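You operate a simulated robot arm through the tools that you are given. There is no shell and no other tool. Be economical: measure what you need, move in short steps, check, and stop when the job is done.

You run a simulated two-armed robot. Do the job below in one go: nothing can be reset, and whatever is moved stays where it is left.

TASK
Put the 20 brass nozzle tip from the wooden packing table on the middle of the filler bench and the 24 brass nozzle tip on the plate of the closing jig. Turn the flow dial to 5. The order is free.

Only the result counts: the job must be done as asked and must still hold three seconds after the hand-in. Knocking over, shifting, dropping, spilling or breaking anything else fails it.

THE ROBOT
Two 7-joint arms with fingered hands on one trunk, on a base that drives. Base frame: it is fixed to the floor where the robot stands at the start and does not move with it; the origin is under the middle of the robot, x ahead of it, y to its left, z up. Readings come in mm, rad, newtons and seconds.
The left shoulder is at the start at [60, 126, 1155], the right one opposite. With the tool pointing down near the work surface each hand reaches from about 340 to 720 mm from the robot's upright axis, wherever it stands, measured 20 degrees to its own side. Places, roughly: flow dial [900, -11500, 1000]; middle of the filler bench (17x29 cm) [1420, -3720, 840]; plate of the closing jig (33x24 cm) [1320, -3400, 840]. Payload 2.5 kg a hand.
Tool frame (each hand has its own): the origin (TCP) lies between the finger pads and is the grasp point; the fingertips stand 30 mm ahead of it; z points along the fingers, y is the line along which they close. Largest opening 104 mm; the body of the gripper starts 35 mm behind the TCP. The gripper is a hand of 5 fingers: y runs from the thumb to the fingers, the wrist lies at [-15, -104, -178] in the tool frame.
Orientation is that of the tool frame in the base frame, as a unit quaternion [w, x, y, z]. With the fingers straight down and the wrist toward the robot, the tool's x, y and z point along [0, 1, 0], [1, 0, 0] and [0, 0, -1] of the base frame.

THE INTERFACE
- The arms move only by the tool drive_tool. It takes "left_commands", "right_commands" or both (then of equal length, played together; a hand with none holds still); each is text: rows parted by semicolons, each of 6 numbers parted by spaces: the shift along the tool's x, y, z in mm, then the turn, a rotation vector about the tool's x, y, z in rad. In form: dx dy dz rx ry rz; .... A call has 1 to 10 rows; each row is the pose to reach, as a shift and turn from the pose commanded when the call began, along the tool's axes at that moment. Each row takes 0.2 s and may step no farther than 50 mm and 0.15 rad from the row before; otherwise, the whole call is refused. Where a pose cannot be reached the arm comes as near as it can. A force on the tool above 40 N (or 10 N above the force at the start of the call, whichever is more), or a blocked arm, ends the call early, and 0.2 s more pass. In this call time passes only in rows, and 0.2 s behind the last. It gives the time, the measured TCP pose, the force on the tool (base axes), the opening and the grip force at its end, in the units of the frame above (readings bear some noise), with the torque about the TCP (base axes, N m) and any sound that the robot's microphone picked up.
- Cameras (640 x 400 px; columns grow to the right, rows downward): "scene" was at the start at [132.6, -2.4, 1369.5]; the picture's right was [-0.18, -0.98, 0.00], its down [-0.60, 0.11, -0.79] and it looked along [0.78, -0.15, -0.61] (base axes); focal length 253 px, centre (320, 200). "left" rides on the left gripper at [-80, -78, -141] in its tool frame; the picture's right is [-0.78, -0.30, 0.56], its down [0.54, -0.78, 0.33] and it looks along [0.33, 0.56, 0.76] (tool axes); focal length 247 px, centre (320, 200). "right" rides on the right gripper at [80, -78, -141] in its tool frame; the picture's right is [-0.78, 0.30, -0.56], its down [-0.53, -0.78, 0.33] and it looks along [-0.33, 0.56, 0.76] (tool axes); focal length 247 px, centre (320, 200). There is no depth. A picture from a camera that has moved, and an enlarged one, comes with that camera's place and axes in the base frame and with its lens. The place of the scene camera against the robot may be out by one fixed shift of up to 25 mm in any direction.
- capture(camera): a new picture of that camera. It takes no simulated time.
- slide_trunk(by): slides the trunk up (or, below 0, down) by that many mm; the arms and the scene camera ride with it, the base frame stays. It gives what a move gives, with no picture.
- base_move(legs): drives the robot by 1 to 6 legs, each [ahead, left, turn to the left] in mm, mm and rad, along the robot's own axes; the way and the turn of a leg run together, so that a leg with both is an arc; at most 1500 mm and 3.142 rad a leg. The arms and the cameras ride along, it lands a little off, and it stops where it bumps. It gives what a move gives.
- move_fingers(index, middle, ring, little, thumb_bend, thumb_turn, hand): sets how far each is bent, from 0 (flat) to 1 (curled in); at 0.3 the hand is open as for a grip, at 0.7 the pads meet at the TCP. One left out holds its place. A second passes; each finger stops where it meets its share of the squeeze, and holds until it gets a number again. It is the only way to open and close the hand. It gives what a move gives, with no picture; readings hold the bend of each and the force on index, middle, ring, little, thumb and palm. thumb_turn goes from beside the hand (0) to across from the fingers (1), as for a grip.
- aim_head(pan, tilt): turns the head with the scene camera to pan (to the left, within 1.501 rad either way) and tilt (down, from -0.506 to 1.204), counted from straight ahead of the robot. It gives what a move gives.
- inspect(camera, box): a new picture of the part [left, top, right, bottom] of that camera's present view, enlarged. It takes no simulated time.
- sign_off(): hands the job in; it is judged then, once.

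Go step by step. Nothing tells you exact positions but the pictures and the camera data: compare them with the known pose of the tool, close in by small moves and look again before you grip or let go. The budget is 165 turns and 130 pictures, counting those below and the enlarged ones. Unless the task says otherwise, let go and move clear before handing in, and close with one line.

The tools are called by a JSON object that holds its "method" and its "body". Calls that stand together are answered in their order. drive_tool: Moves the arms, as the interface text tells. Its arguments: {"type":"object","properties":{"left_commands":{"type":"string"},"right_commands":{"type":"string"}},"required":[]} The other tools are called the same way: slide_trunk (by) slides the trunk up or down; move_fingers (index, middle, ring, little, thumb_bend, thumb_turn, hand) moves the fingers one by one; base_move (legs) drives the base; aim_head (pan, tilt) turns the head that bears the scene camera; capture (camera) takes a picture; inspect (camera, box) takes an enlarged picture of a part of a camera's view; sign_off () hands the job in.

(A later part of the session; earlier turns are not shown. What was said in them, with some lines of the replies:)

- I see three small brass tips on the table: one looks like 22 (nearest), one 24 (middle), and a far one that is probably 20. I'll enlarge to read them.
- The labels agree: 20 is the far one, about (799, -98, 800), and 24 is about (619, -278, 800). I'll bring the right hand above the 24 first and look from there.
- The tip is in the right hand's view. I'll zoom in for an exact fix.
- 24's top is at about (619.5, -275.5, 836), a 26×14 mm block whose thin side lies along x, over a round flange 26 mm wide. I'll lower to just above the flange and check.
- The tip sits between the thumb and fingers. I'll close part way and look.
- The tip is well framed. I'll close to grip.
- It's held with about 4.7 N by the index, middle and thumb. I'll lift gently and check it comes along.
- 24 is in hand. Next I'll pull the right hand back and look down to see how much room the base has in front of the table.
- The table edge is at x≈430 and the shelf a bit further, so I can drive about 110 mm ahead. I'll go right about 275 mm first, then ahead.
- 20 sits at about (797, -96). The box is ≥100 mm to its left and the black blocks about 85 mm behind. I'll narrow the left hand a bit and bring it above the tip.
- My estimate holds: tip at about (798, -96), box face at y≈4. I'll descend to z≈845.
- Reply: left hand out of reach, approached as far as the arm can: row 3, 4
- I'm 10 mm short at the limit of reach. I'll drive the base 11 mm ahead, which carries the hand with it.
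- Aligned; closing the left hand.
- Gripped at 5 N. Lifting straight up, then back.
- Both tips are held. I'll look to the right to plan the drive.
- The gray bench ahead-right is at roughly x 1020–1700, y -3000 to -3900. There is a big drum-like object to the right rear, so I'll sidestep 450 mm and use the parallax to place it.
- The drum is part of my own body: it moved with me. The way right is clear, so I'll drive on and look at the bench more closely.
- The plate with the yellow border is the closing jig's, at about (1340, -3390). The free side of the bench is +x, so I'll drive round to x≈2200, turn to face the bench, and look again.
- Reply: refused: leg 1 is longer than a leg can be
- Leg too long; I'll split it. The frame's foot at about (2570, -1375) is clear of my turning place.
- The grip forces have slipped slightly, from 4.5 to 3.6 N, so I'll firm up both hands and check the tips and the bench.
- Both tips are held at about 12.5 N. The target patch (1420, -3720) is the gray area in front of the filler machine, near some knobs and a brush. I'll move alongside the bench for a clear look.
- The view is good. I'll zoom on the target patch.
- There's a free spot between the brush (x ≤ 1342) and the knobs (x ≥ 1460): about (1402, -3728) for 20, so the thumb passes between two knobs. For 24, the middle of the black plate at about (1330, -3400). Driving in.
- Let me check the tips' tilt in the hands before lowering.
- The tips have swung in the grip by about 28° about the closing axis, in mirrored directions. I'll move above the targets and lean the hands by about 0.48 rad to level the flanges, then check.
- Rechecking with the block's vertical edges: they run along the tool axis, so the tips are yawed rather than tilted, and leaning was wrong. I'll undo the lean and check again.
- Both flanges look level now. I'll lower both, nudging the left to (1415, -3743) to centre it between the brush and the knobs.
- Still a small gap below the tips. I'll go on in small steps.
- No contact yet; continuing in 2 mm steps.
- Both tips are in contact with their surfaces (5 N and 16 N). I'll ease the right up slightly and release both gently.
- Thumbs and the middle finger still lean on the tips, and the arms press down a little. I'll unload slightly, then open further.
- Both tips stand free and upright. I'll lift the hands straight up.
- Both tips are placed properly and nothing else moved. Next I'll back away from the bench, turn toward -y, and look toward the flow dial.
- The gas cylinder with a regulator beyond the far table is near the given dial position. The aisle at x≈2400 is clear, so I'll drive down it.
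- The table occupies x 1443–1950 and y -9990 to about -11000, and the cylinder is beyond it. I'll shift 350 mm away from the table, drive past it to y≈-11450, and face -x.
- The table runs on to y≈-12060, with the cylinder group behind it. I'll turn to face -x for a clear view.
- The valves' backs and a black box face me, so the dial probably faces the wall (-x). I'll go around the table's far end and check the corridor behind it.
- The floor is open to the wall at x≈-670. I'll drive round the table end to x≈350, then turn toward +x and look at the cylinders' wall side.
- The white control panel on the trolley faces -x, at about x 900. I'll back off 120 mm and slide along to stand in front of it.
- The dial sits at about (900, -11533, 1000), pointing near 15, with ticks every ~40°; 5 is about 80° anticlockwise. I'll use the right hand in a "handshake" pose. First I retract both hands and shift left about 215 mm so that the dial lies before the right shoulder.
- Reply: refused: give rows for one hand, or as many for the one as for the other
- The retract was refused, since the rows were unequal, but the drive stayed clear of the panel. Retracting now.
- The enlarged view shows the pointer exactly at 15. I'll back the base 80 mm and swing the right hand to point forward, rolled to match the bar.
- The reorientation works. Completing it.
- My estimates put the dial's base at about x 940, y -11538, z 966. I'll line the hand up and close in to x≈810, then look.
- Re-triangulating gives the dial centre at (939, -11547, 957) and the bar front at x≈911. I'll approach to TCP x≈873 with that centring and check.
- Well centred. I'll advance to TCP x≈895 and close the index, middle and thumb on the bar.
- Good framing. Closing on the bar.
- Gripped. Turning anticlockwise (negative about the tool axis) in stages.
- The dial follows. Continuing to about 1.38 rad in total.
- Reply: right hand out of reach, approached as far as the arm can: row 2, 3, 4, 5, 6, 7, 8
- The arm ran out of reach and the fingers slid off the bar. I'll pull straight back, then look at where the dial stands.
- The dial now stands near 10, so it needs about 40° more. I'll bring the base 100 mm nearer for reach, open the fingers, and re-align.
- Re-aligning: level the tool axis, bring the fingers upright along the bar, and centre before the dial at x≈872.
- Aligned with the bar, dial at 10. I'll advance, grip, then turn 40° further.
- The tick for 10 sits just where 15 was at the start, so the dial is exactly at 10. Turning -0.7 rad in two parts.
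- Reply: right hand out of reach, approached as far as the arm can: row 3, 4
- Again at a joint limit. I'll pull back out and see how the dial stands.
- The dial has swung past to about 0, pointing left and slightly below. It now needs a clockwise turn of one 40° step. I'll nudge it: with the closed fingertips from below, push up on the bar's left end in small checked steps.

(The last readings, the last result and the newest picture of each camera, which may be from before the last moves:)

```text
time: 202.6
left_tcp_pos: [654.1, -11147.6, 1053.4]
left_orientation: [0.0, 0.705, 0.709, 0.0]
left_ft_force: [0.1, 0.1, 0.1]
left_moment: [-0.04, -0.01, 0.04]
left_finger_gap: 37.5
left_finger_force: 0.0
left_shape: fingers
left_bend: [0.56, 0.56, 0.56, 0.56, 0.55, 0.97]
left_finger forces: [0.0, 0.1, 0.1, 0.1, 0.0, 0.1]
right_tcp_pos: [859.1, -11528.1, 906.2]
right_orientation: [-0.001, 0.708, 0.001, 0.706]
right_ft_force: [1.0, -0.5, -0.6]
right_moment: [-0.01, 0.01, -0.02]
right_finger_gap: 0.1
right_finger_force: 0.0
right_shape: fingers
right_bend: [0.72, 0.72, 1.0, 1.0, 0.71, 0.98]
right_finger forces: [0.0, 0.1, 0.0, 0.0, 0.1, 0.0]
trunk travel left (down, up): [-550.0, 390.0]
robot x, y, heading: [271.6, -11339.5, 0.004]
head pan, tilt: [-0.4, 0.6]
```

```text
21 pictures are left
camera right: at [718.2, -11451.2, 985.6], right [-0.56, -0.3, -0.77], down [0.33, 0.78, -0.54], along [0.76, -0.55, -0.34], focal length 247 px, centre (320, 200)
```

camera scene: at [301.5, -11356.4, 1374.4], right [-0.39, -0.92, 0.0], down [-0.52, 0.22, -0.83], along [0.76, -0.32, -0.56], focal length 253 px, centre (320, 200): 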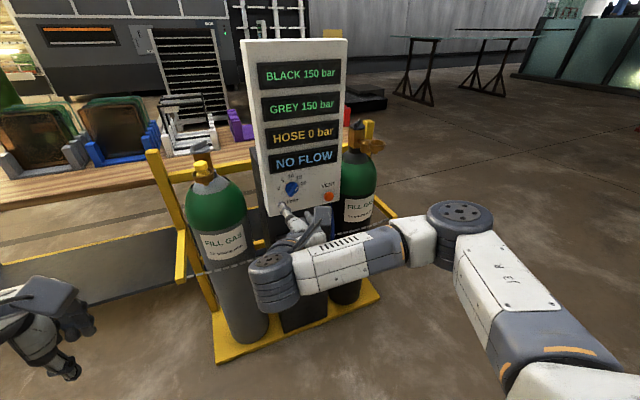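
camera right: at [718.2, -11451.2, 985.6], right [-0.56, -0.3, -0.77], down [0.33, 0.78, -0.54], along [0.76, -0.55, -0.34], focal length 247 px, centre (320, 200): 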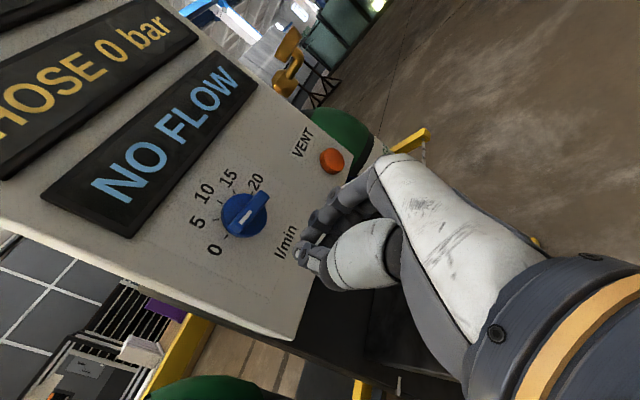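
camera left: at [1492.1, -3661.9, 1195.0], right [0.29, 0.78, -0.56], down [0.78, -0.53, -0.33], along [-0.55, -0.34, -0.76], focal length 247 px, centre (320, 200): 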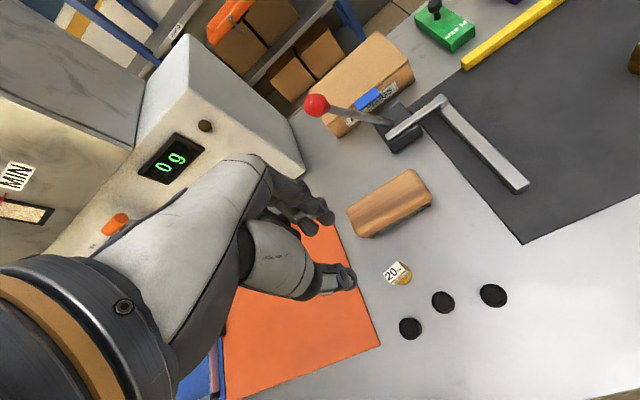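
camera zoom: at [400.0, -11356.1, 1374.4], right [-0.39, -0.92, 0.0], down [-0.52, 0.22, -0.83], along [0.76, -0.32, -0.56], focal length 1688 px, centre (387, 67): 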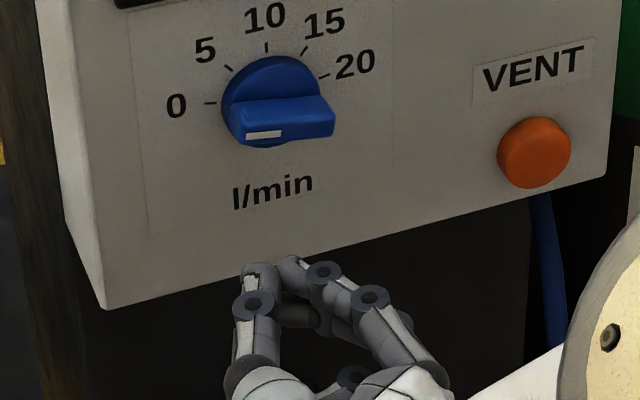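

The bar points exactly at 0. I'll move in beneath its left end, then go up in small steps, watching the force.

{"method": "drive_tool", "body": {"right_commands": "0 0 17 0 0 0;0 0 34 0 0 0;8 0 34 0 0 0;14 0 34 0 0 0"}}

{"method": "drive_tool", "body": {"right_commands": "3 0 0 0 0 0;6 0 0 0 0 0"}}

{"method": "inspect", "body": {"camera": "right", "box": [200, 150, 392, 270]}}

```text
time: 203.6
left_tcp_pos: [654.4, -11148.8, 1052.6]
left_orientation: [0.0, 0.706, 0.708, 0.0]
left_ft_force: [-0.9, 0.1, 0.1]
left_moment: [0.02, -0.03, 0.03]
left_finger_gap: 37.4
left_finger_force: 0.1
left_shape: fingers
left_bend: [0.56, 0.56, 0.56, 0.56, 0.55, 0.97]
left_finger forces: [0.1, 0.1, 0.0, 0.0, 0.0, 0.0]
right_tcp_pos: [894.7, -11527.2, 920.7]
right_orientation: [-0.001, 0.708, 0.001, 0.706]
right_ft_force: [-1.2, -1.4, 0.7]
right_moment: [-0.02, -0.01, 0.03]
right_finger_gap: 0.0
right_finger_force: 0.0
right_shape: fingers
right_bend: [0.72, 0.72, 1.0, 1.0, 0.71, 0.98]
right_finger forces: [0.0, 0.0, 0.0, 0.1, 0.0, 0.0]
trunk travel left (down, up): [-550.0, 390.0]
robot x, y, heading: [273.9, -11335.9, -0.0]
head pan, tilt: [-0.4, 0.6]
```

```text
time: 204.2
left_tcp_pos: [655.0, -11147.2, 1054.3]
left_orientation: [0.0, 0.706, 0.708, -0.001]
left_ft_force: [0.4, -0.6, -0.3]
left_moment: [-0.01, 0.0, 0.02]
left_finger_gap: 37.4
left_finger_force: 0.1
left_shape: fingers
left_bend: [0.56, 0.56, 0.56, 0.56, 0.55, 0.97]
left_finger forces: [0.0, 0.1, 0.0, 0.0, 0.0, 0.1]
right_tcp_pos: [894.3, -11527.4, 926.6]
right_orientation: [-0.002, 0.708, 0.001, 0.706]
right_ft_force: [-0.6, 0.0, -0.3]
right_moment: [0.0, -0.02, 0.0]
right_finger_gap: 0.0
right_finger_force: 0.0
right_shape: fingers
right_bend: [0.72, 0.72, 1.0, 1.0, 0.71, 0.98]
right_finger forces: [0.0, 0.0, 0.0, 0.1, 0.1, 0.1]
trunk travel left (down, up): [-550.0, 390.0]
robot x, y, heading: [268.7, -11336.2, 0.002]
head pan, tilt: [-0.4, 0.6]
```

```text
3.33 times, centred on (296, 210) of right
camera zoom: at [753.8, -11451.1, 1006.4], right [-0.56, -0.3, -0.77], down [0.33, 0.78, -0.54], along [0.76, -0.55, -0.34], focal length 823 px, centre (400, 167)
```

zoom: 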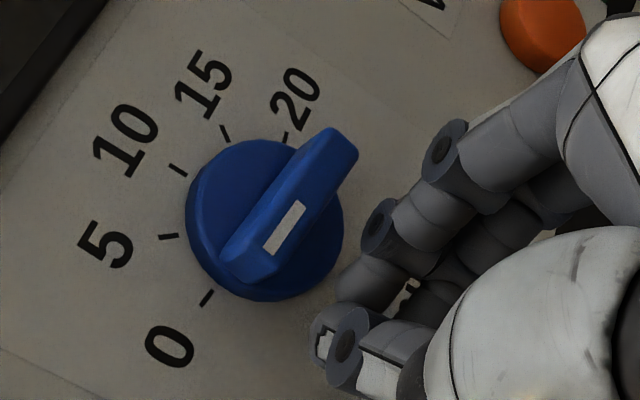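

The index tip will meet the bar near its pointer end after about 15 mm. Going up in steps.

{"method": "drive_tool", "body": {"right_commands": "5 0 0 0 0 0;10 0 0 0 0 0;14 0 0 0 0 0"}}

{"method": "drive_tool", "body": {"right_commands": "3 0 0 0 0 0;5 0 0 0 0 0"}}

{"method": "inspect", "body": {"camera": "right", "box": [200, 150, 392, 270]}}

```text
time: 205.0
left_tcp_pos: [654.5, -11147.5, 1054.0]
left_orientation: [0.001, 0.706, 0.708, 0.001]
left_ft_force: [0.0, 1.0, -0.7]
left_moment: [0.01, -0.01, 0.02]
left_finger_gap: 37.7
left_finger_force: 0.0
left_shape: fingers
left_bend: [0.56, 0.56, 0.56, 0.56, 0.55, 0.97]
left_finger forces: [0.1, 0.1, 0.1, 0.0, 0.0, 0.1]
right_tcp_pos: [894.8, -11527.5, 940.4]
right_orientation: [-0.001, 0.709, 0.001, 0.705]
right_ft_force: [-1.0, -0.5, -4.1]
right_moment: [0.05, 0.08, 0.0]
right_finger_gap: 0.1
right_finger_force: 2.4
right_shape: fingers
right_bend: [0.72, 0.72, 1.0, 1.0, 0.71, 0.98]
right_finger forces: [4.7, 0.0, 0.0, 0.0, 0.1, 0.0]
trunk travel left (down, up): [-550.0, 390.0]
robot x, y, heading: [267.6, -11338.5, 0.0]
head pan, tilt: [-0.4, 0.6]
```

```text
time: 205.6
left_tcp_pos: [654.4, -11147.6, 1053.1]
left_orientation: [0.0, 0.706, 0.709, 0.001]
left_ft_force: [-0.1, 0.0, 0.0]
left_moment: [0.0, -0.02, 0.0]
left_finger_gap: 37.3
left_finger_force: 0.1
left_shape: fingers
left_bend: [0.56, 0.56, 0.56, 0.56, 0.55, 0.97]
left_finger forces: [0.0, 0.0, 0.1, 0.0, 0.0, 0.0]
right_tcp_pos: [894.2, -11528.0, 946.2]
right_orientation: [-0.001, 0.708, 0.001, 0.706]
right_ft_force: [-0.9, 0.9, -0.2]
right_moment: [0.0, 0.05, 0.05]
right_finger_gap: 0.0
right_finger_force: 0.1
right_shape: fingers
right_bend: [0.72, 0.72, 1.0, 1.0, 0.71, 0.98]
right_finger forces: [0.0, 0.1, 0.0, 0.0, 0.0, 0.0]
trunk travel left (down, up): [-550.0, 390.0]
robot x, y, heading: [272.2, -11334.8, 0.003]
head pan, tilt: [-0.4, 0.6]
```

```text
3.33 times, centred on (296, 210) of right
camera zoom: at [753.6, -11450.8, 1026.2], right [-0.56, -0.3, -0.77], down [0.33, 0.78, -0.54], along [0.76, -0.55, -0.34], focal length 823 px, centre (400, 167)
```

zoom: 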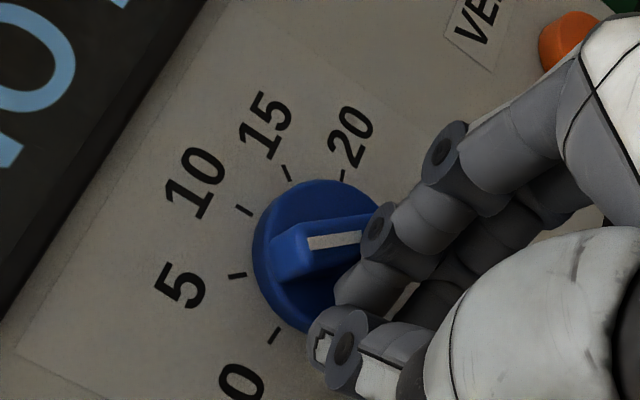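

The bar now looks parallel to the line toward 5, with no contact force. I'll withdraw (down and back) and check.

{"method": "drive_tool", "body": {"right_commands": "-10 0 0 0 0 0;-20 0 -10 0 0 0;-30 0 -50 0 0 0;-30 0 -80 0 0 0"}}

{"method": "inspect", "body": {"camera": "scene", "box": [270, 190, 350, 250]}}

{"method": "inspect", "body": {"camera": "right", "box": [180, 150, 300, 250]}}

```text
time: 206.6
left_tcp_pos: [654.6, -11148.7, 1053.6]
left_orientation: [0.0, 0.706, 0.708, 0.0]
left_ft_force: [-0.2, 0.4, -0.6]
left_moment: [-0.02, -0.02, -0.02]
left_finger_gap: 37.4
left_finger_force: 0.0
left_shape: fingers
left_bend: [0.56, 0.56, 0.56, 0.56, 0.55, 0.97]
left_finger forces: [0.0, 0.1, 0.0, 0.0, 0.0, 0.1]
right_tcp_pos: [813.5, -11528.7, 916.4]
right_orientation: [-0.001, 0.707, 0.002, 0.707]
right_ft_force: [0.4, -0.6, -0.8]
right_moment: [0.0, -0.03, 0.0]
right_finger_gap: 0.1
right_finger_force: 0.1
right_shape: fingers
right_bend: [0.72, 0.72, 1.0, 1.0, 0.71, 0.98]
right_finger forces: [0.0, 0.1, 0.0, 0.0, 0.0, 0.1]
trunk travel left (down, up): [-550.0, 390.0]
robot x, y, heading: [266.3, -11332.9, 0.002]
head pan, tilt: [-0.4, 0.6]
```

```text
6.67 times, centred on (310, 220) of scene
camera zoom: at [399.8, -11356.1, 1374.4], right [-0.39, -0.92, 0.0], down [-0.52, 0.22, -0.83], along [0.76, -0.32, -0.56], focal length 1688 px, centre (387, 67)
```

zoom: 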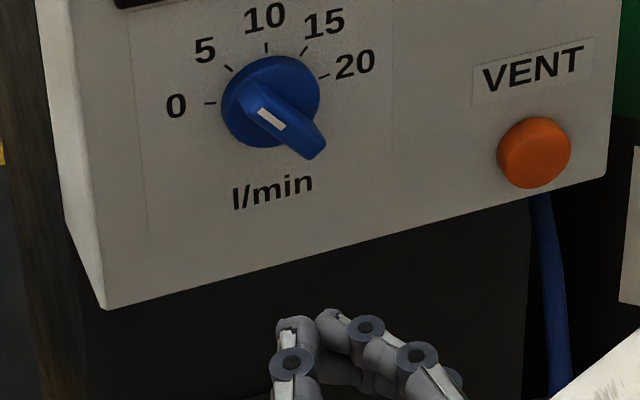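

```text
4.00 times, centred on (240, 200) of right
camera zoom: at [672.0, -11451.1, 995.9], right [-0.56, -0.3, -0.77], down [0.33, 0.78, -0.54], along [0.76, -0.55, -0.34], focal length 988 px, centre (640, 200)
```

zoom: 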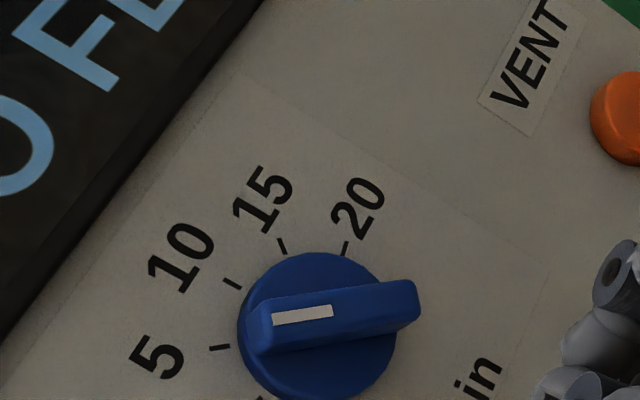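

By the geometry, the pointer is 39° left of upright and the tick for 5 is 39–40°. One closer look to confirm.

{"method": "inspect", "body": {"camera": "right", "box": [225, 205, 275, 245]}}

```text
10.00 times, centred on (250, 225) of right
camera zoom: at [672.0, -11451.1, 995.9], right [-0.56, -0.3, -0.77], down [0.33, 0.78, -0.54], along [0.76, -0.55, -0.34], focal length 2470 px, centre (1020, -50)
```

zoom: 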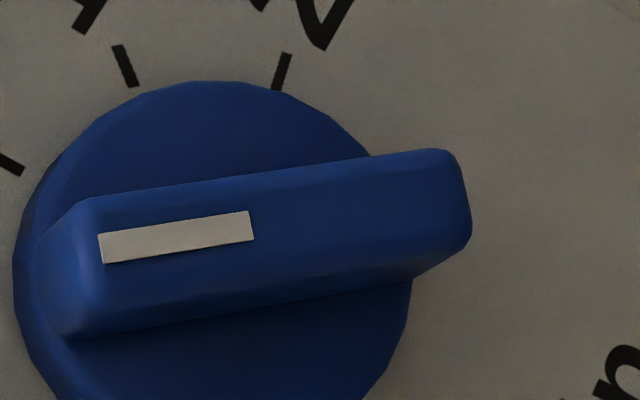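

The pointer's mark lies at 40.0°, which is the 5 tick. I'll back clear and take a last look.

{"method": "base_move", "body": {"legs": [[-200, 0, 0]]}}

{"method": "capture", "body": {"camera": "scene"}}

{"method": "inspect", "body": {"camera": "right", "box": [180, 150, 300, 250]}}

```text
time: 208.2
left_tcp_pos: [451.7, -11147.8, 1054.1]
left_orientation: [-0.001, 0.706, 0.708, 0.001]
left_ft_force: [0.5, -0.8, 0.0]
left_moment: [0.01, -0.01, 0.0]
left_finger_gap: 37.3
left_finger_force: 0.0
left_shape: fingers
left_bend: [0.56, 0.56, 0.56, 0.56, 0.55, 0.97]
left_finger forces: [0.0, 0.0, 0.0, 0.0, 0.1, 0.0]
right_tcp_pos: [610.8, -11527.9, 916.3]
right_orientation: [-0.001, 0.708, 0.002, 0.706]
right_ft_force: [-0.6, 0.7, -0.1]
right_moment: [0.01, 0.02, -0.06]
right_finger_gap: 0.0
right_finger_force: 0.1
right_shape: fingers
right_bend: [0.72, 0.72, 1.0, 1.0, 0.71, 0.98]
right_finger forces: [0.0, 0.0, 0.0, 0.0, 0.0, 0.0]
trunk travel left (down, up): [-550.0, 390.0]
robot x, y, heading: [66.9, -11334.8, 0.002]
head pan, tilt: [-0.4, 0.6]
```

```text
15 pictures are left
camera scene: at [197.0, -11356.7, 1374.4], right [-0.39, -0.92, 0.0], down [-0.52, 0.22, -0.83], along [0.76, -0.32, -0.56], focal length 253 px, centre (320, 200)
```

scene: 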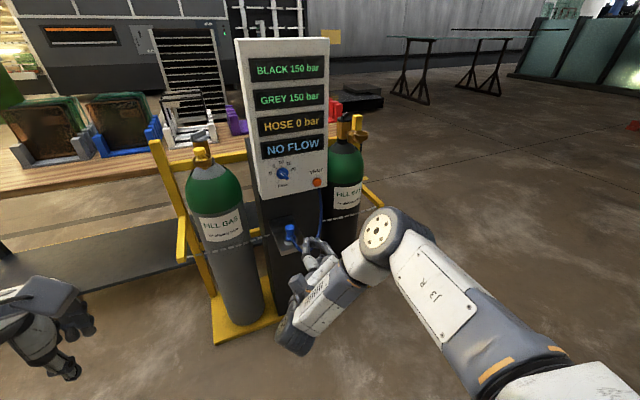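

```text
4.00 times, centred on (240, 200) of right
camera zoom: at [469.7, -11451.6, 996.0], right [-0.56, -0.3, -0.77], down [0.33, 0.78, -0.54], along [0.76, -0.55, -0.34], focal length 988 px, centre (640, 200)
```

zoom: 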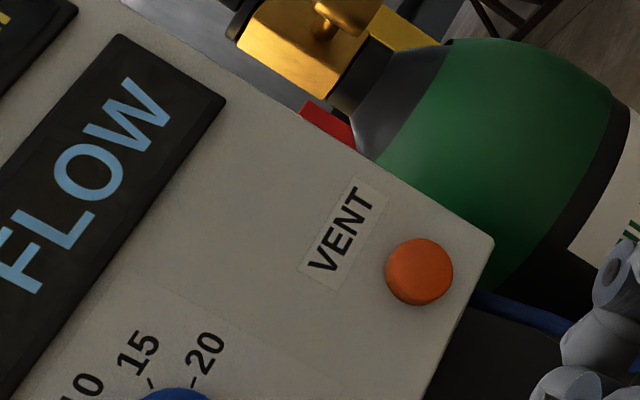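

The dial stands at 5, both tips are placed, and the hands are clear. Handing in.

{"method": "sign_off", "body": {}}

```text
The job is handed in.
```

The job is handed in: the 20 tip is in the middle of the filler bench, the 24 tip is on the closing jig's plate, and the flow dial is at 5. The dial slipped past to 0 while I was turning it, so I pushed it back to 5. Both hands were clear, and I saw nothing else moved.
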